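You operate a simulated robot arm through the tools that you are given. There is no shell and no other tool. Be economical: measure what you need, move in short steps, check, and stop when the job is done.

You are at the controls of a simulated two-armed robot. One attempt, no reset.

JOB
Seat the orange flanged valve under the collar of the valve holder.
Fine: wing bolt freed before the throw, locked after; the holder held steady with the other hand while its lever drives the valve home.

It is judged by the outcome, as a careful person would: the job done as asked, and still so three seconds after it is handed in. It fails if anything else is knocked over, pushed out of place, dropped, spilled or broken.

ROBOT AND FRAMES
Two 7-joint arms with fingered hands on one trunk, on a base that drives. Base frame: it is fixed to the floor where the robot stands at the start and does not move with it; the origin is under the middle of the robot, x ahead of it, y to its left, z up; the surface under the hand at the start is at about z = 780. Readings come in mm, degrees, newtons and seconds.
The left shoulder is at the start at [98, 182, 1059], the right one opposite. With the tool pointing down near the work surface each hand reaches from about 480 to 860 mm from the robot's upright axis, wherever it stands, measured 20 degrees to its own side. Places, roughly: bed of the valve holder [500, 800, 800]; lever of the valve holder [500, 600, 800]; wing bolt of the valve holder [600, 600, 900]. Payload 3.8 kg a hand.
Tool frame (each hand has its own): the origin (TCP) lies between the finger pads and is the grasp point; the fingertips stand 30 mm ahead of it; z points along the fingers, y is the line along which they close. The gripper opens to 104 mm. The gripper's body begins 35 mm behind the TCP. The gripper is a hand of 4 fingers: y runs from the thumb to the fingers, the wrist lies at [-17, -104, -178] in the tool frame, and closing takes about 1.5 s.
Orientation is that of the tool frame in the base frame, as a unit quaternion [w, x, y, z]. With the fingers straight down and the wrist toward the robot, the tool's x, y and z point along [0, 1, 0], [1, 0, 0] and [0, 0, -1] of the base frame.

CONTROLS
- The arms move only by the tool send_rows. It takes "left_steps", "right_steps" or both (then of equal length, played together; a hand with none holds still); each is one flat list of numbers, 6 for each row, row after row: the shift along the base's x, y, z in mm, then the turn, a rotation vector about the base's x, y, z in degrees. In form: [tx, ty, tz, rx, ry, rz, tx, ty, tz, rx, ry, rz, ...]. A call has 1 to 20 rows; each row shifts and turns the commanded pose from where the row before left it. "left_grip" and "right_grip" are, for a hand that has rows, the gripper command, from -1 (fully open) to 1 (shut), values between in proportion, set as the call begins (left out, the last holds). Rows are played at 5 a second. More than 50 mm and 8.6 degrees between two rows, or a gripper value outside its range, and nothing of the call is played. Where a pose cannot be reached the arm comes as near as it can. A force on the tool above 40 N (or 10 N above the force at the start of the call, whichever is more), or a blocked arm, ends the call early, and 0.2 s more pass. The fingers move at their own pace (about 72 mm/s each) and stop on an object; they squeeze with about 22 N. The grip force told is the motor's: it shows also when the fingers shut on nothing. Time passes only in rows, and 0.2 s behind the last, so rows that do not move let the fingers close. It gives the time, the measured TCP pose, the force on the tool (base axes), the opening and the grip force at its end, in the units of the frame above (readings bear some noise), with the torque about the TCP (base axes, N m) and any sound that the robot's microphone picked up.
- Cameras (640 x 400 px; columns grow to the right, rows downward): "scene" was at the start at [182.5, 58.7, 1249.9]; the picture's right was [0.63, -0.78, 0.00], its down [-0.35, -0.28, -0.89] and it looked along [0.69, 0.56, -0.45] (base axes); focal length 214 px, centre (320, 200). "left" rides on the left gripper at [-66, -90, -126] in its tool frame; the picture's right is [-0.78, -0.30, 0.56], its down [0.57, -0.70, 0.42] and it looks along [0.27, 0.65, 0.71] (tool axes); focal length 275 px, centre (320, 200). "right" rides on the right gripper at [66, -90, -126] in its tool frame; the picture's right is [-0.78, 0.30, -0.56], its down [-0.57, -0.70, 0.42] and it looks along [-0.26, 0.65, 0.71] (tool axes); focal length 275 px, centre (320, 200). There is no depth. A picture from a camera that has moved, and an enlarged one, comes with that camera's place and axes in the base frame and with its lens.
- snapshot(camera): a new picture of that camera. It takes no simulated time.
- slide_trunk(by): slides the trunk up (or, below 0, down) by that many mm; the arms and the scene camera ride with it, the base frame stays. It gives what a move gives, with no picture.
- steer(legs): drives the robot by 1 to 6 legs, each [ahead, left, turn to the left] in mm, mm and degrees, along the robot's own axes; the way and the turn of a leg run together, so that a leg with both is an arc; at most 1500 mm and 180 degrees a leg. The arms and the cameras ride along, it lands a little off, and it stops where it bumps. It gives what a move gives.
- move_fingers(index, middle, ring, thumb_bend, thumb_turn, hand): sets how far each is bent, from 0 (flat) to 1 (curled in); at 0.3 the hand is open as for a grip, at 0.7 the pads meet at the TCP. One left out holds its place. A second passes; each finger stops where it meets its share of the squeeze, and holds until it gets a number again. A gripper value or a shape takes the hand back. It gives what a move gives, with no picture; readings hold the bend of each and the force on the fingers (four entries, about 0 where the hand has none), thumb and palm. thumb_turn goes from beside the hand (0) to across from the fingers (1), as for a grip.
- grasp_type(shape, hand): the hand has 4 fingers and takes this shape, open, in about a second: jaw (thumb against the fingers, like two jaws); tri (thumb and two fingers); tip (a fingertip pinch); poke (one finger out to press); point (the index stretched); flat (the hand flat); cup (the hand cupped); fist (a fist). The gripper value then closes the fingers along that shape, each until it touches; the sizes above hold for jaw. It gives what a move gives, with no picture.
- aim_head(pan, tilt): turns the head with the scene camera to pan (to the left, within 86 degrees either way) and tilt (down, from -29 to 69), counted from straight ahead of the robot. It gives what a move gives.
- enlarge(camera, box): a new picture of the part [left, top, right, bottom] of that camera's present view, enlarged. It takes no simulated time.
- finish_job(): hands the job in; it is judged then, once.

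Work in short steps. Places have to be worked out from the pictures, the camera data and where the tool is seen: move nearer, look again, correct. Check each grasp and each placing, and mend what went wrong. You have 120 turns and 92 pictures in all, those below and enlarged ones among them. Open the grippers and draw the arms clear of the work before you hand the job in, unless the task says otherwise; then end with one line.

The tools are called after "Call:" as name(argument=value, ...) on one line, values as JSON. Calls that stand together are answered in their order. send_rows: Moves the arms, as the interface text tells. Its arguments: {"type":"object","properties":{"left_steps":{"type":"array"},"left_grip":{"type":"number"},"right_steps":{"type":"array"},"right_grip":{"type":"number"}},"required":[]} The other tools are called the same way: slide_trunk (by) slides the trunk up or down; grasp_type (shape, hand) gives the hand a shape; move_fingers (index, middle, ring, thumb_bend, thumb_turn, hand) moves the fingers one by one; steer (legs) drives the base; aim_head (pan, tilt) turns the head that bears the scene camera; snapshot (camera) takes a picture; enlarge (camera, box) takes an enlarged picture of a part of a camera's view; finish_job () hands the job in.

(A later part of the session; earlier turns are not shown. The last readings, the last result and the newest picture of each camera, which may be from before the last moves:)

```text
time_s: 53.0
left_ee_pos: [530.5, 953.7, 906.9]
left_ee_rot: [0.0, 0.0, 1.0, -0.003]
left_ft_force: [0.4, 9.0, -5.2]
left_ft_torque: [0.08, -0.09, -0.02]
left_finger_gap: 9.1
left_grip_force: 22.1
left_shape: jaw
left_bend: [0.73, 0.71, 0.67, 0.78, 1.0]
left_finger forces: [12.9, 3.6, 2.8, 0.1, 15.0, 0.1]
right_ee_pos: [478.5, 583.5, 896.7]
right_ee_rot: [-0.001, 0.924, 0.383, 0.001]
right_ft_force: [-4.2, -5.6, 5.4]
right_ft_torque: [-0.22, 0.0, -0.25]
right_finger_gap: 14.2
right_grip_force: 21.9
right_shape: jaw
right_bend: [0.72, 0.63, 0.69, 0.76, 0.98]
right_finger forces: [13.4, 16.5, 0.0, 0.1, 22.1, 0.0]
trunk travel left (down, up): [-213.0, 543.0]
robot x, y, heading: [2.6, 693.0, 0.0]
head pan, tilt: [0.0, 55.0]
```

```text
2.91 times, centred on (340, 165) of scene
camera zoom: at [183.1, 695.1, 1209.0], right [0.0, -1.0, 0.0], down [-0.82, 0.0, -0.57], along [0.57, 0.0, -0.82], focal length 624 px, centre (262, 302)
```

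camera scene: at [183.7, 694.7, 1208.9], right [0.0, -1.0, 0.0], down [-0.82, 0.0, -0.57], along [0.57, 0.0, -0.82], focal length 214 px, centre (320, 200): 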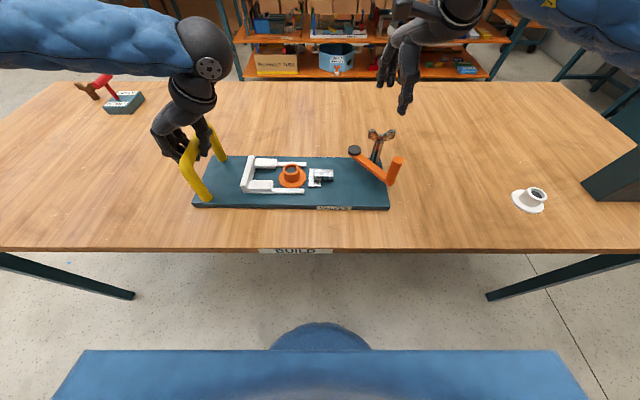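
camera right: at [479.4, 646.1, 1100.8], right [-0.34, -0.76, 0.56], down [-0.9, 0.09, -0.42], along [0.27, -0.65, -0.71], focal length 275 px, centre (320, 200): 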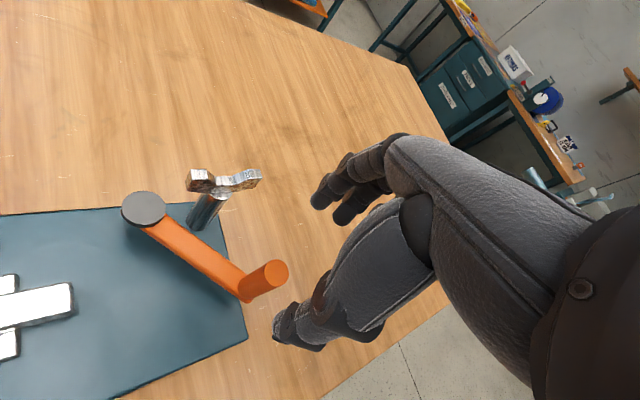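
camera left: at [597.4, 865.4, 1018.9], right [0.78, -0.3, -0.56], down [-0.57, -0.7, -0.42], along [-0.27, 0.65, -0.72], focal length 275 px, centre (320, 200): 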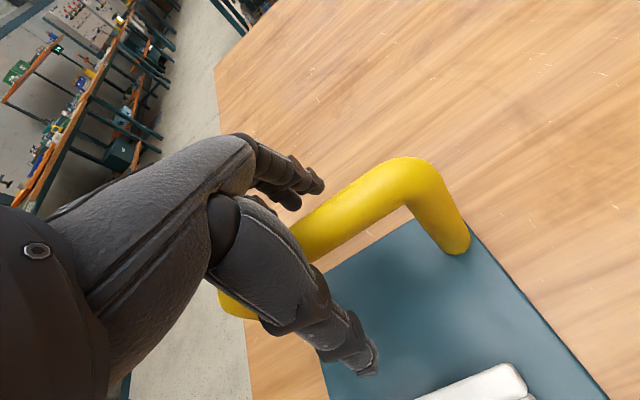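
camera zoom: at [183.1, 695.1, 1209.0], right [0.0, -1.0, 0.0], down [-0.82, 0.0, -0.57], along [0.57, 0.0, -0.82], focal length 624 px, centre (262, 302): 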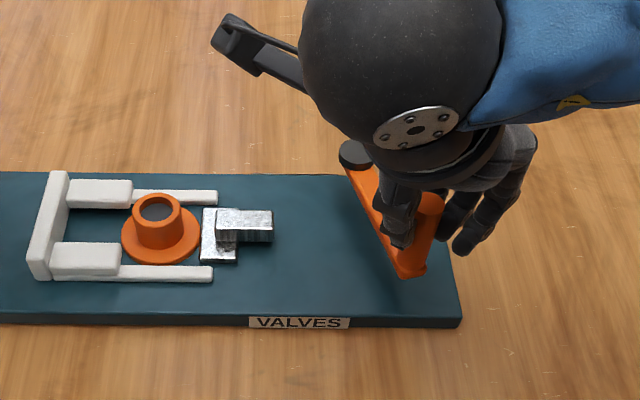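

Lever and pusher move together with modest force. Continue another 24°.

Call:
send_rows(right_steps=[-1.5, 8.1, 0, 0, 0, 1, -1.1, 8.1, 0, 0, 0, 1, -0.4, 8.2, 0, 0, 0, 1, 0.2, 8.3, 0, 0, 0, 1, 0.7, 8.2, 0, 0, 0, 1, 1.3, 8.1, 0, 0, 0, 1, 0, 0, 0, 0, 0, 0])

Call:
enlarge(camera="scene", box=[200, 100, 420, 230])

```text
time_s: 54.6
left_ee_pos: [530.5, 952.8, 906.4]
left_ee_rot: [0.001, 0.001, 1.0, -0.004]
left_ft_force: [-0.7, 5.7, -5.2]
left_ft_torque: [0.08, -0.06, 0.04]
left_finger_gap: 9.4
left_grip_force: 22.6
left_shape: jaw
left_bend: [0.73, 0.71, 0.68, 0.78, 1.0]
left_finger forces: [12.5, 3.3, 2.6, 0.0, 15.1, 0.0]
right_ee_pos: [478.1, 631.8, 896.3]
right_ee_rot: [-0.001, 0.902, 0.431, 0.001]
right_ft_force: [0.6, -4.6, -0.5]
right_ft_torque: [-0.18, -0.08, -0.35]
right_finger_gap: 13.2
right_grip_force: 21.9
right_shape: jaw
right_bend: [0.72, 0.72, 0.69, 0.77, 0.93]
right_finger forces: [15.3, 20.8, 0.1, 0.0, 26.0, 0.1]
trunk travel left (down, up): [-213.0, 543.0]
robot x, y, heading: [3.0, 694.4, 0.2]
head pan, tilt: [0.0, 55.0]
```

```text
2.91 times, centred on (310, 165) of scene
camera zoom: at [184.0, 694.6, 1208.8], right [0.0, -1.0, 0.0], down [-0.82, 0.0, -0.57], along [0.57, 0.0, -0.82], focal length 624 px, centre (349, 302)
```

zoom: 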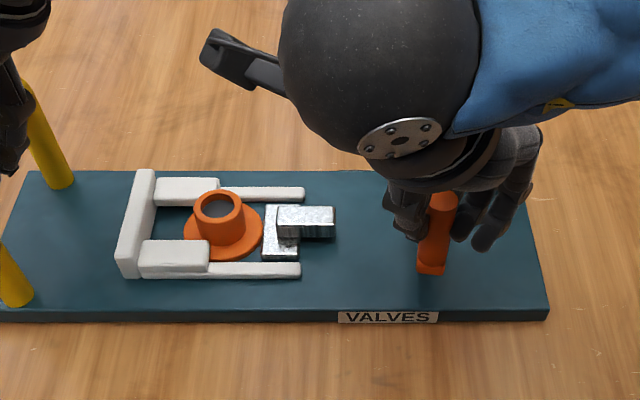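

Valve is sliding under the lips. Continue the arc, letting the hand turn slightly with the handle.

Call:
send_rows(right_steps=[1.8, 8, 0, 0, 0, -2, 2.4, 7.9, 0, 0, 0, -2, 3, 7.6, 0, 0, 0, -2, 3.4, 7.5, 0, 0, 0, -2, 0, 0, 0, 0, 0, 0])

Call:
enlarge(camera="scene", box=[200, 100, 420, 230])

```text
time_s: 55.8
left_ee_pos: [529.6, 952.8, 906.8]
left_ee_rot: [-0.001, 0.001, 1.0, -0.003]
left_ft_force: [-1.0, 6.9, -4.6]
left_ft_torque: [0.05, -0.03, 0.02]
left_finger_gap: 9.3
left_grip_force: 21.7
left_shape: jaw
left_bend: [0.73, 0.71, 0.69, 0.78, 1.0]
left_finger forces: [13.2, 3.3, 2.6, 0.1, 13.9, 0.1]
right_ee_pos: [487.2, 662.5, 895.6]
right_ee_rot: [-0.002, 0.931, 0.366, 0.002]
right_ft_force: [1.8, -4.7, 0.5]
right_ft_torque: [-0.22, -0.07, -0.36]
right_finger_gap: 13.5
right_grip_force: 21.8
right_shape: jaw
right_bend: [0.72, 0.72, 0.69, 0.78, 0.92]
right_finger forces: [15.8, 22.2, 0.1, 0.1, 27.1, 0.0]
trunk travel left (down, up): [-213.0, 543.0]
robot x, y, heading: [2.0, 692.5, 0.4]
head pan, tilt: [0.0, 55.0]
```

```text
2.91 times, centred on (310, 165) of scene
camera zoom: at [183.8, 694.8, 1208.8], right [0.0, -1.0, 0.0], down [-0.82, 0.0, -0.57], along [0.57, 0.0, -0.82], focal length 624 px, centre (349, 302)
```

zoom: 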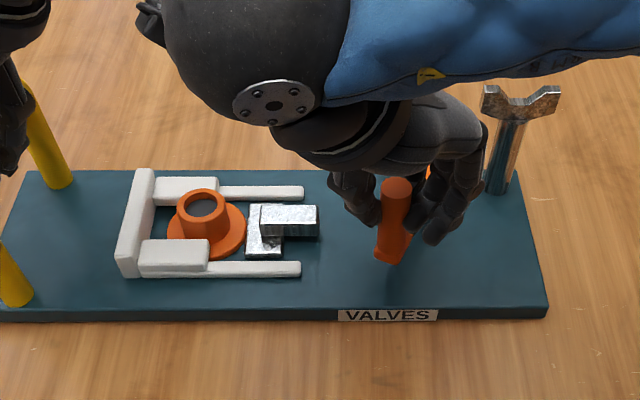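

About 11 mm of travel left. Continue.

Call:
send_rows(right_steps=[4, 7.2, 0, 0, 0, -1, 4.5, 6.9, 0, 0, 0, -1, 5, 6.5, 0, 0, 0, -1, 0, 0, 0, 0, 0, 0])

Call:
enlarge(camera="scene", box=[200, 100, 420, 230])

```text
time_s: 56.8
left_ee_pos: [530.7, 953.3, 906.6]
left_ee_rot: [-0.002, 0.0, 1.0, -0.003]
left_ft_force: [-1.3, 7.7, -4.1]
left_ft_torque: [0.0, -0.07, 0.03]
left_finger_gap: 9.0
left_grip_force: 21.9
left_shape: jaw
left_bend: [0.73, 0.71, 0.69, 0.79, 1.0]
left_finger forces: [14.0, 3.3, 2.5, 0.0, 13.0, 0.0]
right_ee_pos: [500.1, 683.0, 896.2]
right_ee_rot: [-0.001, 0.94, 0.342, 0.0]
right_ft_force: [3.0, -7.6, 0.6]
right_ft_torque: [-0.25, -0.05, -0.4]
right_finger_gap: 13.0
right_grip_force: 22.1
right_shape: jaw
right_bend: [0.72, 0.72, 0.69, 0.78, 0.91]
right_finger forces: [16.5, 24.6, 0.0, 0.0, 27.7, 0.0]
trunk travel left (down, up): [-213.0, 543.0]
robot x, y, heading: [-1.3, 698.1, 0.2]
head pan, tilt: [0.0, 55.0]
```

```text
2.91 times, centred on (310, 165) of scene
camera zoom: at [184.0, 694.7, 1208.8], right [0.0, -1.0, 0.0], down [-0.82, 0.0, -0.57], along [0.57, 0.0, -0.82], focal length 624 px, centre (349, 302)
```

zoom: 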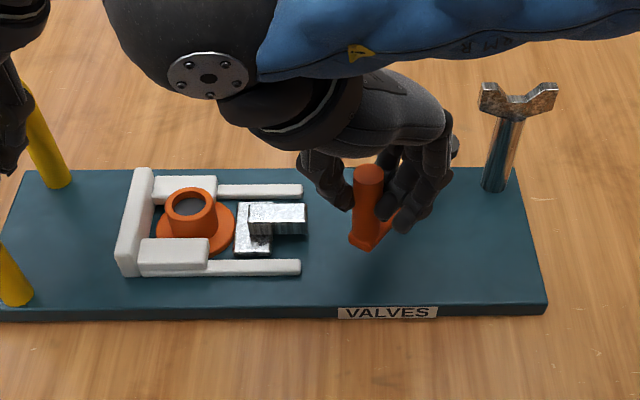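

Nearly home. Small further steps, looking for the end stop.

Call:
send_rows(right_steps=[2.6, 3.2, 0, 0, 0, 0, 2.7, 3, 0, 0, 0, 0, 2.8, 2.9, 0, 0, 0, 0, 0, 0, 0, 0, 0, 0])

Call:
enlarge(camera="scene", box=[220, 130, 360, 220])

```text
time_s: 57.8
left_ee_pos: [529.8, 954.4, 906.3]
left_ee_rot: [0.0, -0.002, 1.0, -0.002]
left_ft_force: [0.9, 13.7, -5.5]
left_ft_torque: [0.05, -0.03, 0.05]
left_finger_gap: 9.2
left_grip_force: 22.1
left_shape: jaw
left_bend: [0.73, 0.71, 0.69, 0.79, 1.0]
left_finger forces: [16.8, 3.5, 2.7, 0.1, 11.7, 0.0]
right_ee_pos: [511.2, 691.2, 896.7]
right_ee_rot: [0.001, 0.94, 0.341, -0.002]
right_ft_force: [-3.4, -14.0, 0.1]
right_ft_torque: [-0.45, 0.06, -0.4]
right_finger_gap: 13.1
right_grip_force: 22.3
right_shape: jaw
right_bend: [0.72, 0.72, 0.69, 0.78, 0.91]
right_finger forces: [17.4, 34.3, 0.1, 0.0, 27.3, 0.0]
trunk travel left (down, up): [-213.0, 543.0]
robot x, y, heading: [-4.3, 690.5, 0.1]
head pan, tilt: [0.0, 55.0]
```

```text
4.44 times, centred on (290, 175) of scene
camera zoom: at [183.6, 694.6, 1208.9], right [0.0, -1.0, 0.0], down [-0.82, 0.0, -0.57], along [0.57, 0.0, -0.82], focal length 953 px, centre (453, 311)
```

zoom: 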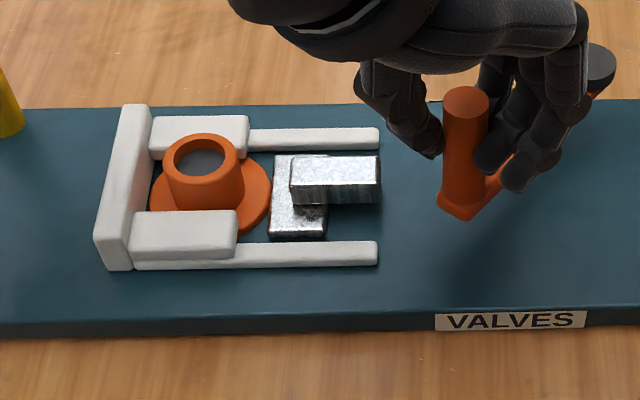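

Resistance doubled (14 N) — flange meets the back wall. A little firmer push to confirm it's home.

Call:
send_rows(right_steps=[1.5, 1.5, 0, 0, 0, 0, 1.5, 1.4, 0, 0, 0, 0, 0, 0, 0, 0, 0, 0])

Call:
enlarge(camera="scene", box=[220, 130, 360, 220])

```text
time_s: 58.6
left_ee_pos: [530.6, 953.0, 907.1]
left_ee_rot: [0.0, -0.001, 1.0, -0.001]
left_ft_force: [2.2, 19.4, -4.0]
left_ft_torque: [0.06, -0.04, 0.04]
left_finger_gap: 9.3
left_grip_force: 22.1
left_shape: jaw
left_bend: [0.73, 0.71, 0.69, 0.79, 1.0]
left_finger forces: [18.8, 4.6, 3.3, 0.0, 10.9, 0.1]
right_ee_pos: [512.7, 693.2, 897.3]
right_ee_rot: [0.002, 0.94, 0.341, -0.001]
right_ft_force: [-4.4, -20.8, 0.6]
right_ft_torque: [-0.64, 0.09, -0.42]
right_finger_gap: 12.8
right_grip_force: 22.0
right_shape: jaw
right_bend: [0.72, 0.72, 0.69, 0.78, 0.91]
right_finger forces: [18.5, 37.7, 0.0, 0.0, 23.4, 0.0]
trunk travel left (down, up): [-213.0, 543.0]
robot x, y, heading: [-1.5, 694.0, -0.0]
head pan, tilt: [0.0, 55.0]
```

```text
4.44 times, centred on (290, 175) of scene
camera zoom: at [183.5, 694.6, 1208.9], right [0.0, -1.0, 0.0], down [-0.82, 0.0, -0.57], along [0.57, 0.0, -0.82], focal length 953 px, centre (453, 311)
```

zoom: 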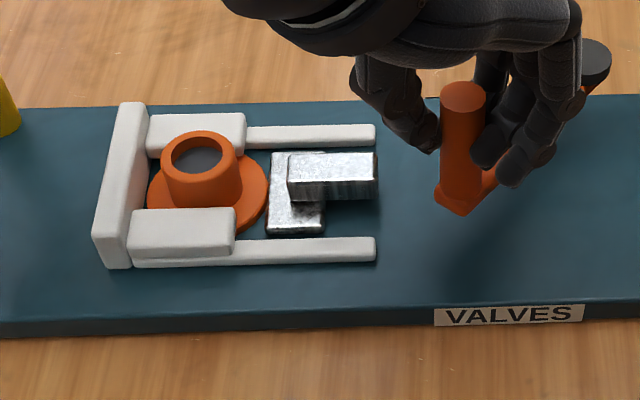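

Whole holder shifted ~2 mm with no relative valve travel, so the valve is fully home. Relax the push, release the handle and lift off.

Call:
send_rows(right_steps=[-1, -3, 0, 0, 0, 0, 0, -1, 0, 0, 0, 0, 0, 0, 0, 0, 0, 0])

Call:
send_rows(right_steps=[0, 0, 0, 0, 0, 0, 0, 0, 0, 0, 0, 0, 0, 0, 0, 0, 0, 0, 0, 0, 0, 0, 0, 0, 0, 0, 15, 0, 0, 0, 0, 0, 25, 0, 0, 0, 0, 0, 40, 0, 0, 0, 0, 0, 40, 0, 0, 0], right_grip=-0.3)

Call:
enlarge(camera="scene", box=[200, 90, 440, 230])

```text
time_s: 59.4
left_ee_pos: [530.9, 953.9, 905.7]
left_ee_rot: [-0.001, 0.001, 1.0, -0.002]
left_ft_force: [-1.0, 9.5, -5.0]
left_ft_torque: [-0.03, -0.06, 0.09]
left_finger_gap: 9.3
left_grip_force: 22.0
left_shape: jaw
left_bend: [0.73, 0.71, 0.69, 0.79, 1.0]
left_finger forces: [15.2, 3.4, 2.6, 0.1, 13.2, 0.1]
right_ee_pos: [511.0, 690.9, 895.0]
right_ee_rot: [-0.001, 0.94, 0.342, 0.001]
right_ft_force: [3.0, -8.6, 1.1]
right_ft_torque: [-0.33, -0.11, -0.23]
right_finger_gap: 12.9
right_grip_force: 21.8
right_shape: jaw
right_bend: [0.72, 0.72, 0.69, 0.78, 0.91]
right_finger forces: [17.7, 27.4, 0.0, 0.0, 26.9, 0.0]
trunk travel left (down, up): [-213.0, 543.0]
robot x, y, heading: [5.5, 692.5, 0.1]
head pan, tilt: [0.0, 55.0]
```

```text
time_s: 60.9
left_ee_pos: [533.3, 953.0, 910.6]
left_ee_rot: [0.006, -0.004, 1.0, -0.007]
left_ft_force: [-0.2, -0.6, -6.2]
left_ft_torque: [-0.01, -0.02, 0.0]
left_finger_gap: 9.5
left_grip_force: 21.9
left_shape: jaw
left_bend: [0.73, 0.71, 0.7, 0.79, 1.0]
left_finger forces: [11.5, 1.4, 2.2, 0.0, 15.5, 0.0]
right_ee_pos: [510.5, 686.6, 930.1]
right_ee_rot: [0.007, 0.939, 0.343, -0.013]
right_ft_force: [-3.0, -2.9, -1.1]
right_ft_torque: [0.22, -0.3, 0.33]
right_finger_gap: 67.3
right_grip_force: 0.1
right_shape: jaw
right_bend: [0.73, 0.39, 0.35, 0.6, 0.99]
right_finger forces: [0.1, 0.0, 0.0, 0.0, 0.0, 0.0]
trunk travel left (down, up): [-213.0, 543.0]
robot x, y, heading: [-1.2, 692.0, -0.2]
head pan, tilt: [0.0, 55.0]
stopped in row 7 (right hand): the force on the tool passed its limit at 58 N (the readings are from after the stop); the commanded pose is now the measured one
```

```text
2.67 times, centred on (320, 160) of scene
camera zoom: at [183.8, 694.7, 1208.9], right [0.0, -1.0, 0.0], down [-0.82, 0.0, -0.57], along [0.57, 0.0, -0.82], focal length 572 px, centre (320, 307)
```

zoom: 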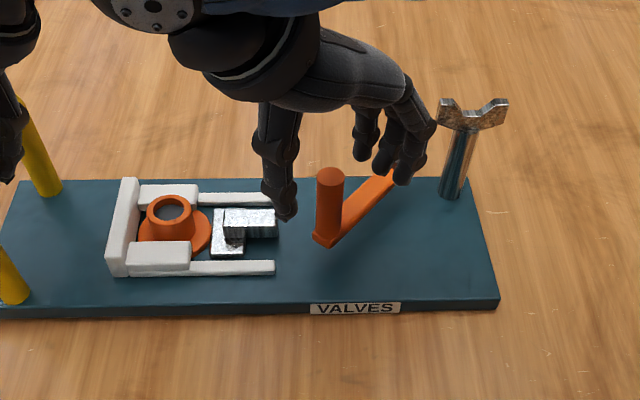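

The lift snagged (58 N): a finger is caught somewhere on the lever. Look before moving.

Call:
enlarge(camera="scene", box=[290, 100, 400, 200])

Call:
snapshot(camera="right")

```text
4.00 times, centred on (345, 150) of scene
camera zoom: at [183.8, 694.7, 1208.9], right [0.0, -1.0, 0.0], down [-0.82, 0.0, -0.57], along [0.57, 0.0, -0.82], focal length 858 px, centre (220, 400)
```

zoom: 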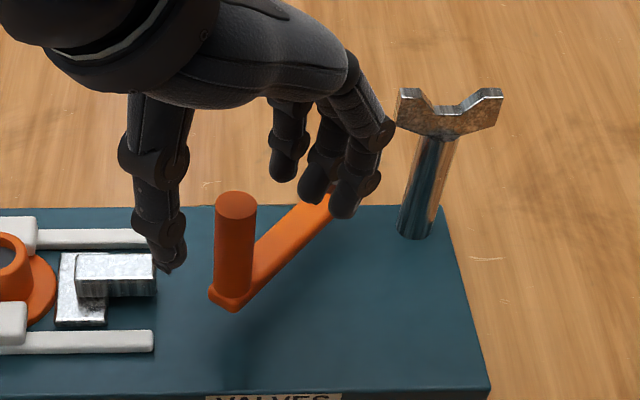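

```text
30 pictures are left
camera right: at [502.8, 799.6, 1054.0], right [-0.39, -0.71, 0.58], down [-0.9, 0.16, -0.41], along [0.2, -0.68, -0.7], focal length 275 px, centre (320, 200)
```

right: 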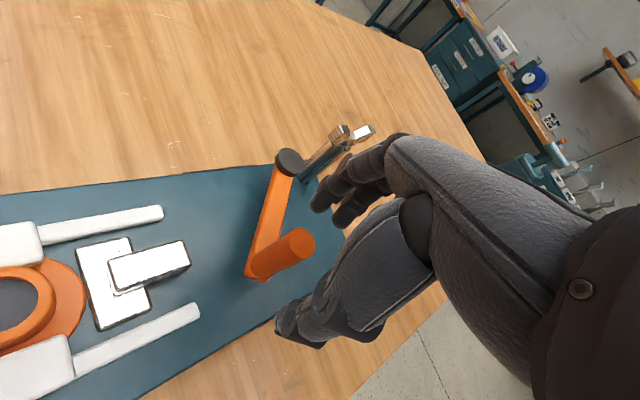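

No finger is caught; the right hand's camera mount touched the left wrist as it rose. Slide the right hand out sideways (away from the left hand and off the handle, along its open direction), then rise.

Call:
send_rows(right_steps=[-7.7, -6.4, 0, 0, 0, 0, -11.5, -9.6, 0, 0, 0, 0, -15.4, -12.8, 0, 0, 0, 0, -15.4, -12.8, 0, 0, 0, 0, 0, 0, 0, 0, 0, 0])

Call:
enlarge(camera="scene", box=[120, 40, 440, 240])

```text
time_s: 62.0
left_ee_pos: [533.1, 954.1, 912.1]
left_ee_rot: [0.006, -0.003, 1.0, -0.007]
left_ft_force: [0.0, 0.9, -5.9]
left_ft_torque: [0.01, -0.01, 0.05]
left_finger_gap: 9.5
left_grip_force: 21.8
left_shape: jaw
left_bend: [0.73, 0.71, 0.7, 0.79, 1.0]
left_finger forces: [11.5, 1.4, 2.2, 0.0, 15.3, 0.1]
right_ee_pos: [459.7, 644.1, 933.4]
right_ee_rot: [0.006, 0.94, 0.342, -0.012]
right_ft_force: [-0.2, 0.9, 0.0]
right_ft_torque: [-0.01, -0.01, 0.0]
right_finger_gap: 67.4
right_grip_force: 0.0
right_shape: jaw
right_bend: [0.73, 0.39, 0.35, 0.6, 0.99]
right_finger forces: [0.1, 0.1, 0.0, 0.0, 0.0, 0.1]
trunk travel left (down, up): [-213.0, 543.0]
robot x, y, heading: [-2.2, 692.8, 0.1]
head pan, tilt: [0.0, 55.0]
```

```text
2.00 times, centred on (280, 140) of scene
camera zoom: at [183.9, 694.7, 1208.8], right [0.0, -1.0, 0.0], down [-0.82, 0.0, -0.57], along [0.57, 0.0, -0.82], focal length 429 px, centre (400, 320)
```

zoom: 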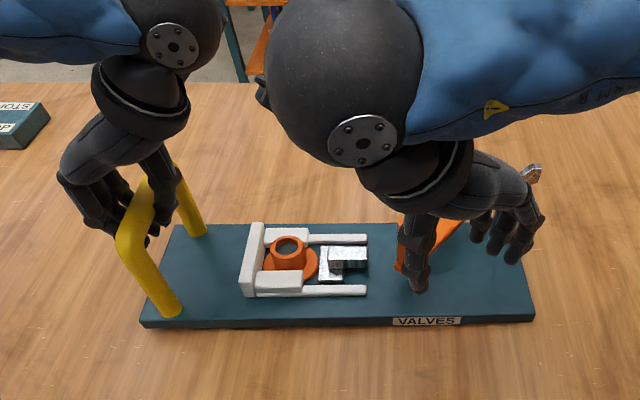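

Right hand is clear. The left hand reads ~5 mm higher after the bump; lower it gently back to remove any lift on the holder, and raise the right hand away.

Call:
send_rows(left_steps=[0, 0, -1.5, 0, 0, 0, 0, 0, -1.5, 0, 0, 0, 0, 0, -1, 0, 0, 0, 0, 0, 0, 0, 0, 0], right_steps=[0, -15, 10, 0, 0, 0, 0, -20, 20, 0, 0, 0, 0, -20, 25, 0, 0, 0, 0, 0, 20, 0, 0, 0])

Call:
enlarge(camera="scene", box=[170, 100, 430, 240])

```text
time_s: 63.0
left_ee_pos: [532.5, 954.4, 908.8]
left_ee_rot: [0.007, -0.002, 1.0, -0.007]
left_ft_force: [0.0, 0.3, -6.3]
left_ft_torque: [-0.01, 0.01, 0.01]
left_finger_gap: 9.5
left_grip_force: 22.1
left_shape: jaw
left_bend: [0.73, 0.71, 0.7, 0.79, 1.0]
left_finger forces: [11.5, 1.4, 2.2, 0.1, 14.8, 0.0]
right_ee_pos: [458.8, 587.4, 1006.4]
right_ee_rot: [0.006, 0.939, 0.343, -0.013]
right_ft_force: [-0.5, -0.1, 0.4]
right_ft_torque: [0.01, -0.02, 0.01]
right_finger_gap: 67.3
right_grip_force: 0.0
right_shape: jaw
right_bend: [0.73, 0.39, 0.35, 0.6, 0.99]
right_finger forces: [0.0, 0.0, 0.0, 0.1, 0.0, 0.0]
trunk travel left (down, up): [-213.0, 543.0]
robot x, y, heading: [3.8, 691.5, 0.1]
head pan, tilt: [0.0, 55.0]
```

```text
2.46 times, centred on (300, 170) of scene
camera zoom: at [183.8, 694.7, 1208.9], right [0.0, -1.0, 0.0], down [-0.82, 0.0, -0.57], along [0.57, 0.0, -0.82], focal length 528 px, centre (369, 274)
```

zoom: 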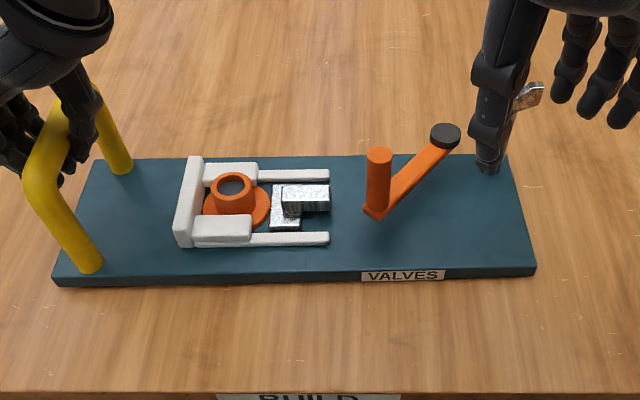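

Left end is still slightly lifted (constant −6 N while lowering). Keep lowering until the load comes off.

Call:
send_rows(left_steps=[0, 0, -1, 0, 0, 0, 0, 0, -1, 0, 0, 0, 0, 0, -1, 0, 0, 0, 0, 0, 0, 0, 0, 0])

```text
time_s: 64.0
left_ee_pos: [533.0, 953.3, 906.2]
left_ee_rot: [0.007, -0.004, 1.0, -0.007]
left_ft_force: [-0.1, 2.2, -6.1]
left_ft_torque: [-0.07, -0.02, 0.03]
left_finger_gap: 9.4
left_grip_force: 22.1
left_shape: jaw
left_bend: [0.73, 0.71, 0.7, 0.79, 1.0]
left_finger forces: [11.7, 1.4, 2.3, 0.0, 14.1, 0.0]
right_ee_pos: [459.0, 588.4, 1006.4]
right_ee_rot: [0.006, 0.94, 0.342, -0.012]
right_ft_force: [0.1, -0.2, 0.4]
right_ft_torque: [-0.01, 0.01, 0.03]
right_finger_gap: 67.5
right_grip_force: 0.1
right_shape: jaw
right_bend: [0.73, 0.39, 0.35, 0.6, 0.99]
right_finger forces: [0.1, 0.0, 0.0, 0.1, 0.0, 0.0]
trunk travel left (down, up): [-213.0, 543.0]
robot x, y, heading: [-1.4, 691.4, -0.1]
head pan, tilt: [0.0, 55.0]
```

Call:
send_rows(left_steps=[0, 0, -1, 0, 0, 0, 0, 0, -1, 0, 0, 0, 0, 0, -1, 0, 0, 0, 0, 0, 0, 0, 0, 0])

Call:
snapshot(camera="scene")

```text
time_s: 65.0
left_ee_pos: [533.0, 955.0, 901.6]
left_ee_rot: [0.007, -0.003, 1.0, -0.007]
left_ft_force: [0.6, 1.4, -6.0]
left_ft_torque: [-0.05, -0.04, 0.06]
left_finger_gap: 9.4
left_grip_force: 22.1
left_shape: jaw
left_bend: [0.73, 0.71, 0.7, 0.79, 1.0]
left_finger forces: [11.9, 1.4, 2.2, 0.1, 13.7, 0.1]
right_ee_pos: [457.7, 587.7, 1005.3]
right_ee_rot: [0.007, 0.94, 0.342, -0.013]
right_ft_force: [0.6, 0.4, 1.0]
right_ft_torque: [0.03, -0.02, 0.0]
right_finger_gap: 67.4
right_grip_force: 0.1
right_shape: jaw
right_bend: [0.73, 0.39, 0.35, 0.6, 0.99]
right_finger forces: [0.0, 0.0, 0.0, 0.0, 0.0, 0.0]
trunk travel left (down, up): [-213.0, 543.0]
robot x, y, heading: [0.2, 691.3, 0.1]
head pan, tilt: [0.0, 55.0]
```

```text
27 pictures are left
camera scene: at [183.8, 694.8, 1208.9], right [0.0, -1.0, 0.0], down [-0.82, 0.0, -0.57], along [0.57, 0.0, -0.82], focal length 214 px, centre (320, 200)
```

scene: 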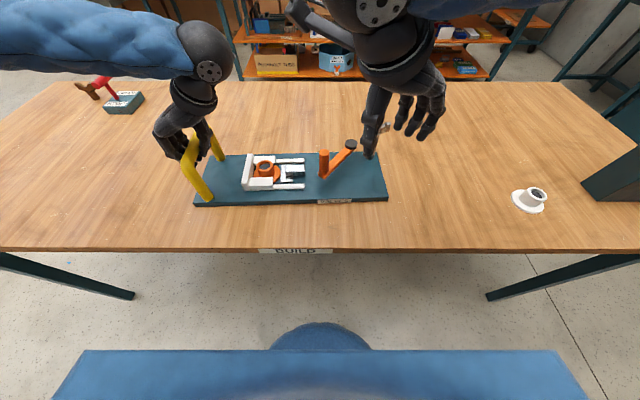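

Still −6 N; keep lowering gently until the reading changes.

Call:
send_rows(left_steps=[0, 0, -1.5, 0, 0, 0, 0, 0, -1.5, 0, 0, 0, 0, 0, 0, 0, 0, 0])

Call:
enlarge(camera="left", box=[160, 120, 640, 400])

```text
time_s: 65.8
left_ee_pos: [532.2, 954.4, 900.2]
left_ee_rot: [0.007, -0.004, 1.0, -0.007]
left_ft_force: [0.8, 3.0, 1.4]
left_ft_torque: [0.06, -0.02, 0.03]
left_finger_gap: 9.8
left_grip_force: 22.0
left_shape: jaw
left_bend: [0.73, 0.71, 0.7, 0.79, 1.0]
left_finger forces: [10.1, 0.8, 1.8, 0.0, 12.3, 0.0]
right_ee_pos: [457.7, 589.0, 1006.5]
right_ee_rot: [0.005, 0.94, 0.342, -0.012]
right_ft_force: [-0.2, 0.1, -0.5]
right_ft_torque: [-0.01, 0.01, 0.03]
right_finger_gap: 67.4
right_grip_force: 0.1
right_shape: jaw
right_bend: [0.73, 0.39, 0.35, 0.6, 0.99]
right_finger forces: [0.0, 0.1, 0.0, 0.0, 0.0, 0.0]
trunk travel left (down, up): [-213.0, 543.0]
robot x, y, heading: [0.8, 693.1, 0.3]
head pan, tilt: [0.0, 55.0]
```

```text
1.33 times, centred on (400, 260) of left
camera zoom: at [599.1, 865.7, 1028.5], right [0.79, -0.3, -0.54], down [-0.56, -0.71, -0.42], along [-0.26, 0.64, -0.73], focal length 367 px, centre (213, 120)
```

zoom: 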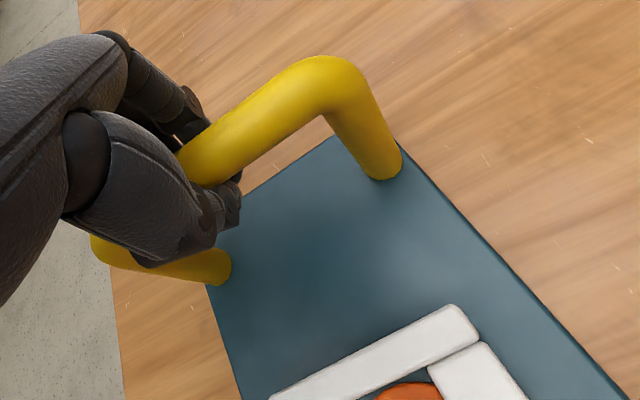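

Load is off now; holder rests on the table. Next turn the right hand back to 0° and park beside the bolt to measure its present place.

Call:
send_rows(right_steps=[8, -16, 0, 0, 0, 7.5, 8, -16, 0, 0, 0, 7.5, 8, -16, 0, 0, 0, 7.5, 8, -16, 0, 0, 0, 7.5, 8, -16, 0, 0, 0, 7.5, 8, -16, 0, 0, 0, 7.5, 8, -16, 0, 0, 0, 7.5])

Call:
enlarge(camera="scene", box=[310, 100, 430, 220])

Call:
snapshot(camera="right")

```text
time_s: 67.5
left_ee_pos: [533.2, 952.8, 899.8]
left_ee_rot: [0.008, -0.004, 1.0, -0.007]
left_ft_force: [0.6, 1.1, 2.5]
left_ft_torque: [0.02, -0.02, 0.0]
left_finger_gap: 9.4
left_grip_force: 22.4
left_shape: jaw
left_bend: [0.73, 0.71, 0.7, 0.79, 1.0]
left_finger forces: [8.8, 0.5, 1.6, 0.0, 13.2, 0.1]
right_ee_pos: [513.7, 477.2, 1006.3]
right_ee_rot: [0.012, 0.69, 0.724, -0.007]
right_ft_force: [1.0, 0.4, 0.5]
right_ft_torque: [0.01, -0.04, -0.01]
right_finger_gap: 67.4
right_grip_force: 0.0
right_shape: jaw
right_bend: [0.73, 0.39, 0.35, 0.6, 0.99]
right_finger forces: [0.0, 0.0, 0.1, 0.1, 0.1, 0.0]
trunk travel left (down, up): [-213.0, 543.0]
robot x, y, heading: [-3.6, 692.9, -0.1]
head pan, tilt: [0.0, 55.0]
```

```text
3.33 times, centred on (370, 160) of scene
camera zoom: at [183.3, 694.2, 1208.9], right [0.0, -1.0, 0.0], down [-0.82, 0.0, -0.57], along [0.57, 0.0, -0.82], focal length 715 px, centre (153, 333)
```

zoom: 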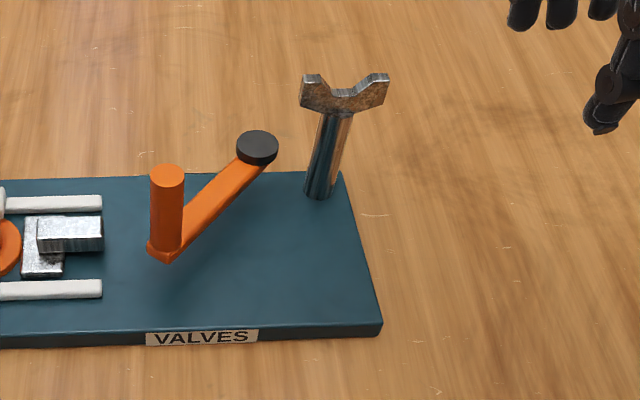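

```text
24 pictures are left
camera right: at [419.6, 542.0, 1130.0], right [0.33, -0.75, 0.58], down [-0.67, -0.62, -0.41], along [0.66, -0.25, -0.7], focal length 275 px, centre (320, 200)
```

right: 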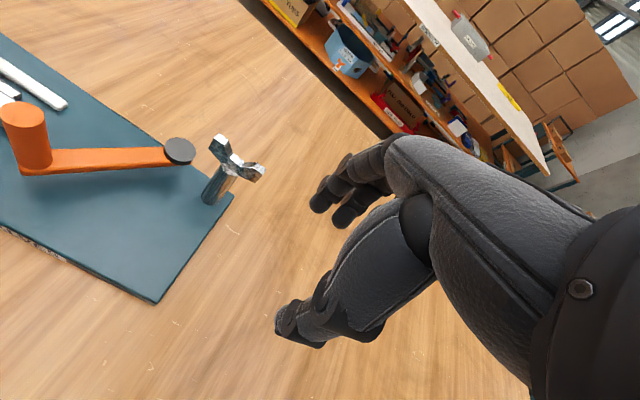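

Bolt is now at ≈(615,560): the holder yawed ~4° during the throw. I'll grip the blade, use it to bring the holder back, then lock. Move over it and descend.

Call:
send_rows(right_steps=[25.3, 20.5, 0, 0, 0, 0, 25.3, 20.5, 0, 0, 0, 0, 25.3, 20.5, 0, 0, 0, 0, 25.3, 20.5, 0, 0, 0, 0, 0, 0, -35, 0, 0, 0, 0, 0, -30, 0, 0, 0, 0, 0, 0, 0, 0, 0], right_grip=-0.6)

Call:
enlarge(camera="scene", box=[330, 80, 430, 180])

Call:
enlarge(camera="right", box=[180, 150, 400, 350])

```text
time_s: 69.0
left_ee_pos: [533.1, 954.8, 899.8]
left_ee_rot: [0.007, -0.004, 1.0, -0.006]
left_ft_force: [-2.3, 0.2, -1.4]
left_ft_torque: [-0.04, -0.02, 0.02]
left_finger_gap: 9.3
left_grip_force: 21.9
left_shape: jaw
left_bend: [0.73, 0.71, 0.7, 0.79, 1.0]
left_finger forces: [9.2, 0.4, 1.9, 0.1, 14.6, 0.0]
right_ee_pos: [615.3, 562.0, 941.1]
right_ee_rot: [0.011, 0.691, 0.723, -0.008]
right_ft_force: [-0.1, -0.3, -0.7]
right_ft_torque: [0.02, 0.0, 0.01]
right_finger_gap: 83.0
right_grip_force: 0.2
right_shape: jaw
right_bend: [0.27, 0.34, 0.31, 0.47, 0.98]
right_finger forces: [0.0, 0.1, 0.0, 0.0, 0.1, 0.0]
trunk travel left (down, up): [-213.0, 543.0]
robot x, y, heading: [1.1, 693.1, -0.0]
head pan, tilt: [0.0, 55.0]
```

```text
4.00 times, centred on (380, 130) of scene
camera zoom: at [183.4, 694.4, 1208.9], right [0.0, -1.0, 0.0], down [-0.82, 0.0, -0.57], along [0.57, 0.0, -0.82], focal length 858 px, centre (80, 480)
```

zoom: 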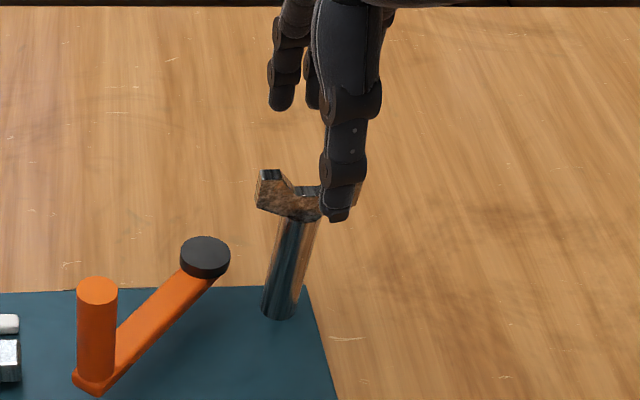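

```text
2.00 times, centred on (290, 250) of right
camera zoom: at [521.5, 626.3, 1065.3], right [0.33, -0.75, 0.58], down [-0.67, -0.61, -0.41], along [0.66, -0.26, -0.7], focal length 551 px, centre (380, 100)
```

zoom: 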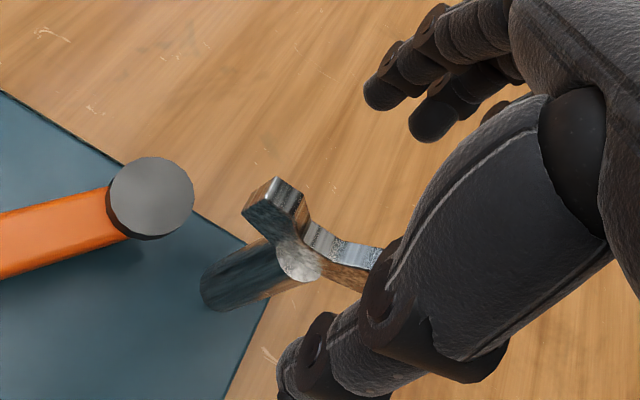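

Aligned within 2 mm (blade center ≈(613.5,560)). Descend and close on the blade.

Call:
send_rows(right_steps=[-1, -1.5, -15, 0, 0, 0, 0, 0, -15, 0, 0, 0, 0, 0, -8, 0, 0, 0, 0, 0, 0, 0, 0, 0])

Call:
send_rows(right_steps=[0, 0, 0, 0, 0, 0, 0, 0, 0, 0, 0, 0, 0, 0, 0, 0, 0, 0, 0, 0, 0, 0, 0, 0, 0, 0, 0, 0, 0, 0, 0, 0, 0, 0, 0, 0, 0, 0, 0, 0, 0, 0], right_grip=1)

Call:
enlarge(camera="scene", box=[330, 80, 430, 180])

```text
time_s: 70.0
left_ee_pos: [531.5, 953.1, 900.3]
left_ee_rot: [0.006, -0.004, 1.0, -0.007]
left_ft_force: [-1.1, -0.3, -2.7]
left_ft_torque: [0.0, -0.04, 0.05]
left_finger_gap: 9.2
left_grip_force: 21.5
left_shape: jaw
left_bend: [0.73, 0.71, 0.7, 0.79, 1.0]
left_finger forces: [9.2, 0.4, 2.0, 0.1, 14.8, 0.0]
right_ee_pos: [614.8, 558.6, 903.9]
right_ee_rot: [0.011, 0.692, 0.722, -0.008]
right_ft_force: [0.6, -0.2, 0.2]
right_ft_torque: [-0.01, 0.02, -0.04]
right_finger_gap: 82.8
right_grip_force: 0.1
right_shape: jaw
right_bend: [0.27, 0.34, 0.31, 0.47, 0.98]
right_finger forces: [0.0, 0.0, 0.0, 0.0, 0.0, 0.0]
trunk travel left (down, up): [-213.0, 543.0]
robot x, y, heading: [-2.5, 691.6, 0.1]
head pan, tilt: [0.0, 55.0]
```

```text
time_s: 71.7
left_ee_pos: [532.2, 954.8, 899.9]
left_ee_rot: [0.008, -0.004, 1.0, -0.007]
left_ft_force: [0.4, 0.1, -6.4]
left_ft_torque: [-0.05, -0.04, 0.01]
left_finger_gap: 9.3
left_grip_force: 21.8
left_shape: jaw
left_bend: [0.73, 0.71, 0.7, 0.79, 1.0]
left_finger forces: [9.8, 0.6, 2.2, 0.1, 15.5, 0.1]
right_ee_pos: [614.5, 557.1, 906.4]
right_ee_rot: [0.013, 0.692, 0.722, -0.007]
right_ft_force: [-0.5, -2.2, 11.9]
right_ft_torque: [0.05, -0.14, -0.01]
right_finger_gap: 11.3
right_grip_force: 21.8
right_shape: jaw
right_bend: [0.73, 0.69, 0.7, 0.77, 1.0]
right_finger forces: [19.4, 5.1, 2.1, 0.0, 23.8, 0.0]
trunk travel left (down, up): [-213.0, 543.0]
robot x, y, heading: [-3.4, 693.1, 0.2]
head pan, tilt: [0.0, 55.0]
```

```text
4.00 times, centred on (380, 130) of scene
camera zoom: at [182.9, 694.6, 1209.1], right [0.0, -1.0, 0.0], down [-0.82, 0.0, -0.57], along [0.57, 0.0, -0.82], focal length 858 px, centre (80, 480)
```

zoom: 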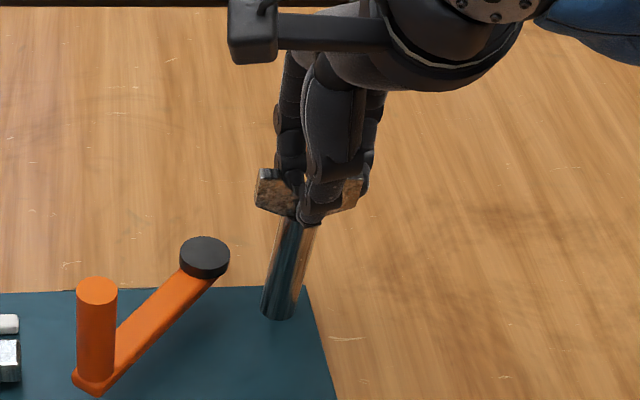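

Good grip on the blade. Turn clockwise to lock, in two parts.

Call:
send_rows(right_steps=[0, 0, 1, 0, 0, -8.2, 0, 0, 0, 0, 0, -8.2, 0, 0, 0, 0, 0, -8.2, 0, 0, 0, 0, 0, -8.2, 0, 0, 0, 0, 0, -8.2, 0, 0, 0, 0, 0, 0])

Call:
send_rows(right_steps=[0, 0, 0, 0, 0, -8.2, 0, 0, 0, 0, 0, -8.2, 0, 0, 0, 0, 0, -8.2, 0, 0, 0, 0, 0, -8.2, 0, 0, 0, 0, 0, 0])

Call:
enlarge(camera="scene", box=[330, 80, 430, 180])

```text
time_s: 73.0
left_ee_pos: [531.3, 953.7, 902.0]
left_ee_rot: [0.007, -0.004, 1.0, -0.007]
left_ft_force: [0.9, 0.1, -7.4]
left_ft_torque: [-0.02, 0.02, 0.02]
left_finger_gap: 9.2
left_grip_force: 21.9
left_shape: jaw
left_bend: [0.73, 0.71, 0.7, 0.79, 1.0]
left_finger forces: [9.9, 0.6, 2.2, 0.1, 15.8, 0.0]
right_ee_pos: [613.0, 558.7, 904.4]
right_ee_rot: [0.009, 0.901, 0.433, -0.011]
right_ft_force: [-5.2, -4.0, 15.1]
right_ft_torque: [-0.12, -0.02, 0.03]
right_finger_gap: 11.4
right_grip_force: 22.0
right_shape: jaw
right_bend: [0.73, 0.69, 0.7, 0.76, 1.0]
right_finger forces: [19.2, 6.7, 2.4, 0.0, 27.0, 0.1]
trunk travel left (down, up): [-213.0, 543.0]
robot x, y, heading: [-1.6, 691.5, 0.0]
head pan, tilt: [0.0, 55.0]
```

```text
time_s: 74.2
left_ee_pos: [530.4, 953.7, 900.8]
left_ee_rot: [0.008, -0.003, 1.0, -0.007]
left_ft_force: [0.3, -1.8, -5.8]
left_ft_torque: [-0.04, 0.02, 0.04]
left_finger_gap: 9.3
left_grip_force: 22.0
left_shape: jaw
left_bend: [0.73, 0.71, 0.7, 0.79, 1.0]
left_finger forces: [9.3, 0.3, 1.8, 0.1, 16.1, 0.0]
right_ee_pos: [613.5, 559.5, 905.9]
right_ee_rot: [0.005, 0.987, 0.162, -0.012]
right_ft_force: [-7.2, -3.4, 16.5]
right_ft_torque: [-0.11, 0.18, 0.01]
right_finger_gap: 11.3
right_grip_force: 22.3
right_shape: jaw
right_bend: [0.73, 0.69, 0.7, 0.77, 1.0]
right_finger forces: [17.5, 8.4, 2.7, 0.1, 28.2, 0.0]
trunk travel left (down, up): [-213.0, 543.0]
robot x, y, heading: [0.3, 692.0, 0.5]
head pan, tilt: [0.0, 55.0]
```

```text
4.00 times, centred on (380, 130) of scene
camera zoom: at [181.8, 694.6, 1209.2], right [0.0, -1.0, 0.0], down [-0.82, 0.0, -0.57], along [0.57, 0.0, -0.82], focal length 858 px, centre (80, 480)
```

zoom: 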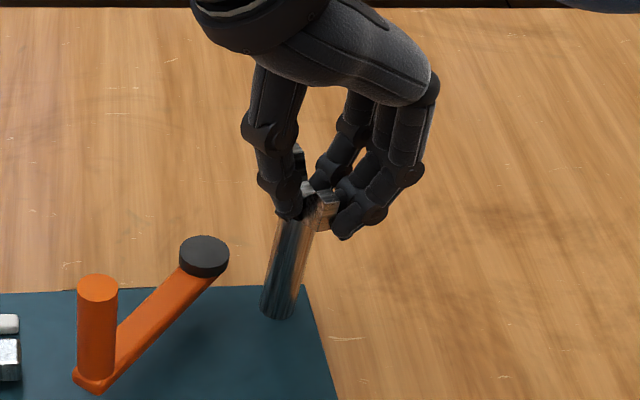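

Blade follows. Continue until the lock stop is felt.

Call:
send_rows(right_steps=[0, 0, 0.5, 0, 0, -8, 0, 0, 0.5, 0, 0, -8, 0, 0, 0, 0, 0, 0])

Call:
send_rows(right_steps=[0, 0, 0, 0, 0, -6, 0, 0, 0, 0, 0, -5, 0, 0, 0, 0, 0, 0])

Call:
enlarge(camera="scene", box=[330, 80, 430, 180])

```text
time_s: 75.0
left_ee_pos: [531.5, 953.5, 900.9]
left_ee_rot: [0.007, -0.003, 1.0, -0.007]
left_ft_force: [1.3, -1.5, -5.7]
left_ft_torque: [-0.02, 0.0, 0.03]
left_finger_gap: 9.4
left_grip_force: 21.7
left_shape: jaw
left_bend: [0.73, 0.71, 0.7, 0.79, 1.0]
left_finger forces: [8.7, 0.4, 1.8, 0.0, 16.2, 0.1]
right_ee_pos: [613.2, 558.6, 905.2]
right_ee_rot: [0.003, 1.0, 0.023, -0.014]
right_ft_force: [-7.6, 1.3, 12.7]
right_ft_torque: [-0.06, 0.19, 0.17]
right_finger_gap: 11.2
right_grip_force: 22.2
right_shape: jaw
right_bend: [0.73, 0.69, 0.7, 0.76, 1.0]
right_finger forces: [17.7, 10.0, 4.0, 0.0, 28.4, 0.0]
trunk travel left (down, up): [-213.0, 543.0]
robot x, y, heading: [-0.3, 692.8, 0.3]
head pan, tilt: [0.0, 55.0]
```

```text
time_s: 75.8
left_ee_pos: [532.5, 954.8, 900.6]
left_ee_rot: [0.007, -0.004, 1.0, -0.007]
left_ft_force: [0.8, -0.1, -6.2]
left_ft_torque: [-0.07, -0.02, 0.02]
left_finger_gap: 9.2
left_grip_force: 21.7
left_shape: jaw
left_bend: [0.73, 0.71, 0.7, 0.79, 1.0]
left_finger forces: [9.3, 0.5, 2.5, 0.0, 15.2, 0.1]
right_ee_pos: [614.7, 559.5, 905.8]
right_ee_rot: [0.002, 0.997, -0.073, -0.014]
right_ft_force: [-3.3, -2.1, 9.1]
right_ft_torque: [-0.1, 0.03, 0.27]
right_finger_gap: 10.9
right_grip_force: 22.6
right_shape: jaw
right_bend: [0.73, 0.68, 0.63, 0.76, 1.0]
right_finger forces: [14.7, 8.5, 4.2, 0.1, 26.1, 0.0]
trunk travel left (down, up): [-213.0, 543.0]
robot x, y, heading: [-2.9, 691.5, -0.0]
head pan, tilt: [0.0, 55.0]
```

```text
4.00 times, centred on (380, 130) of scene
camera zoom: at [182.9, 694.7, 1209.0], right [0.0, -1.0, 0.0], down [-0.82, 0.0, -0.57], along [0.57, 0.0, -0.82], focal length 858 px, centre (80, 480)
```

zoom: 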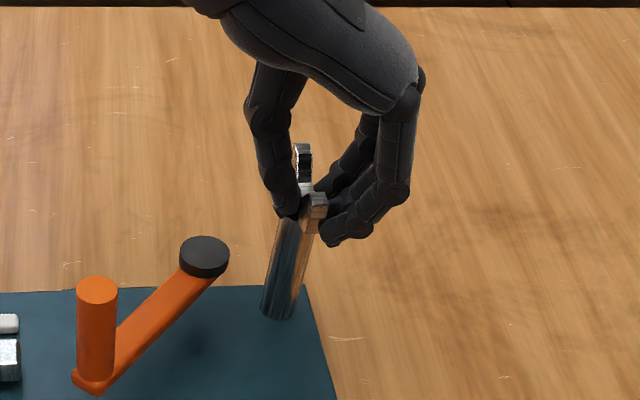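

Torque rises to 0.27 N·m at the stop: bolt locked. Now, still holding the blade, ease the holder back to its original alignment (−25 mm in x, −5 mm in y at the bolt, ~−3.6° yaw).

Call:
send_rows(right_steps=[0, 0, 0, 0, 0, 3, -2.5, -0.5, 0, 0, 0, -0.36, -2.5, -0.5, 0, 0, 0, -0.36, -2.5, -0.5, 0, 0, 0, -0.36, -2.5, -0.5, 0, 0, 0, -0.36, -2.5, -0.5, 0, 0, 0, -0.36, 0, 0, 0, 0, 0, 0])

Call:
snapshot(camera="scene")

```text
time_s: 77.5
left_ee_pos: [533.2, 953.8, 900.4]
left_ee_rot: [0.007, -0.003, 1.0, -0.007]
left_ft_force: [-0.2, 0.1, -4.5]
left_ft_torque: [-0.04, 0.01, -0.03]
left_finger_gap: 8.9
left_grip_force: 22.3
left_shape: jaw
left_bend: [0.73, 0.71, 0.7, 0.79, 1.0]
left_finger forces: [8.2, 0.7, 3.2, 0.1, 15.5, 0.1]
right_ee_pos: [603.3, 556.6, 905.3]
right_ee_rot: [0.002, 0.998, -0.062, -0.013]
right_ft_force: [7.0, -0.1, 12.6]
right_ft_torque: [-0.03, -0.29, 0.2]
right_finger_gap: 11.1
right_grip_force: 21.9
right_shape: jaw
right_bend: [0.73, 0.68, 0.71, 0.76, 1.0]
right_finger forces: [18.4, 6.4, 2.4, 0.0, 28.3, 0.0]
trunk travel left (down, up): [-213.0, 543.0]
robot x, y, heading: [-2.4, 692.7, -0.1]
head pan, tilt: [0.0, 55.0]
```

```text
18 pictures are left
camera scene: at [183.4, 695.0, 1209.0], right [0.0, -1.0, 0.0], down [-0.82, 0.0, -0.57], along [0.57, 0.0, -0.82], focal length 214 px, centre (320, 200)
```

scene: 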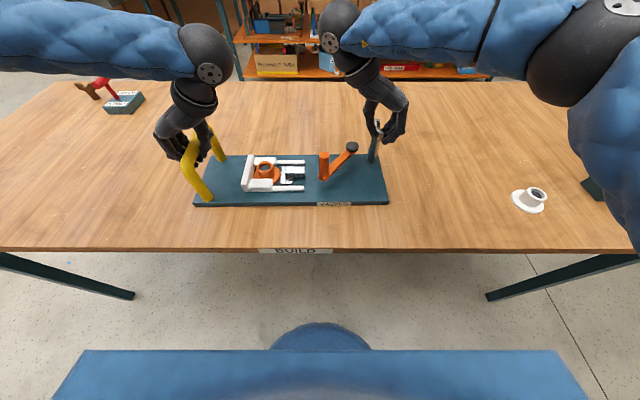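

It moves back smoothly. Finish the remaining ~12 mm.

Call:
send_rows(right_steps=[-2.5, -0.5, 0, 0, 0, -0.36, -2.5, -0.5, 0, 0, 0, -0.36, -2.5, -0.5, 0, 0, 0, -0.36, -2.5, -0.5, 0, 0, 0, -0.36, -2.5, -0.5, 0, 0, 0, -0.36, 0, 0, 0, 0, 0, 0])

Call:
enlarge(camera="scene", box=[180, 90, 420, 230])

```text
time_s: 78.8
left_ee_pos: [532.7, 954.0, 898.8]
left_ee_rot: [0.008, -0.004, 1.0, -0.007]
left_ft_force: [-1.0, -1.2, -4.9]
left_ft_torque: [-0.04, 0.01, -0.1]
left_finger_gap: 8.9
left_grip_force: 22.4
left_shape: jaw
left_bend: [0.73, 0.71, 0.7, 0.79, 1.0]
left_finger forces: [7.1, 0.8, 3.2, 0.0, 16.7, 0.0]
right_ee_pos: [589.0, 554.9, 906.6]
right_ee_rot: [0.001, 0.997, -0.078, -0.014]
right_ft_force: [6.1, 2.9, 10.5]
right_ft_torque: [0.01, -0.25, 0.19]
right_finger_gap: 10.8
right_grip_force: 22.1
right_shape: jaw
right_bend: [0.73, 0.68, 0.71, 0.76, 1.0]
right_finger forces: [16.4, 6.2, 2.3, 0.0, 28.6, 0.1]
trunk travel left (down, up): [-213.0, 543.0]
robot x, y, heading: [-3.0, 694.4, 0.4]
head pan, tilt: [0.0, 55.0]
```

```text
2.67 times, centred on (300, 160) of scene
camera zoom: at [183.4, 694.9, 1208.9], right [0.0, -1.0, 0.0], down [-0.82, 0.0, -0.57], along [0.57, 0.0, -0.82], focal length 572 px, centre (373, 307)
```

zoom: 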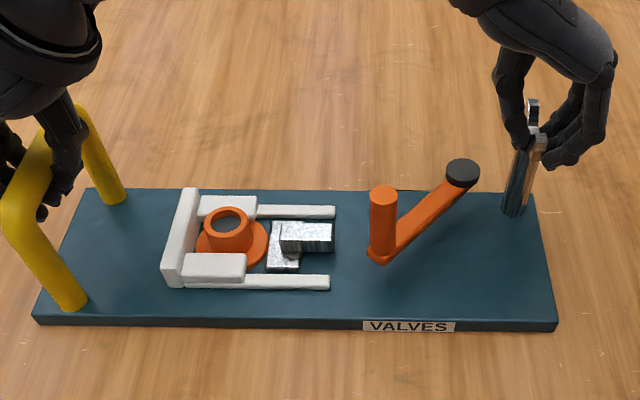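

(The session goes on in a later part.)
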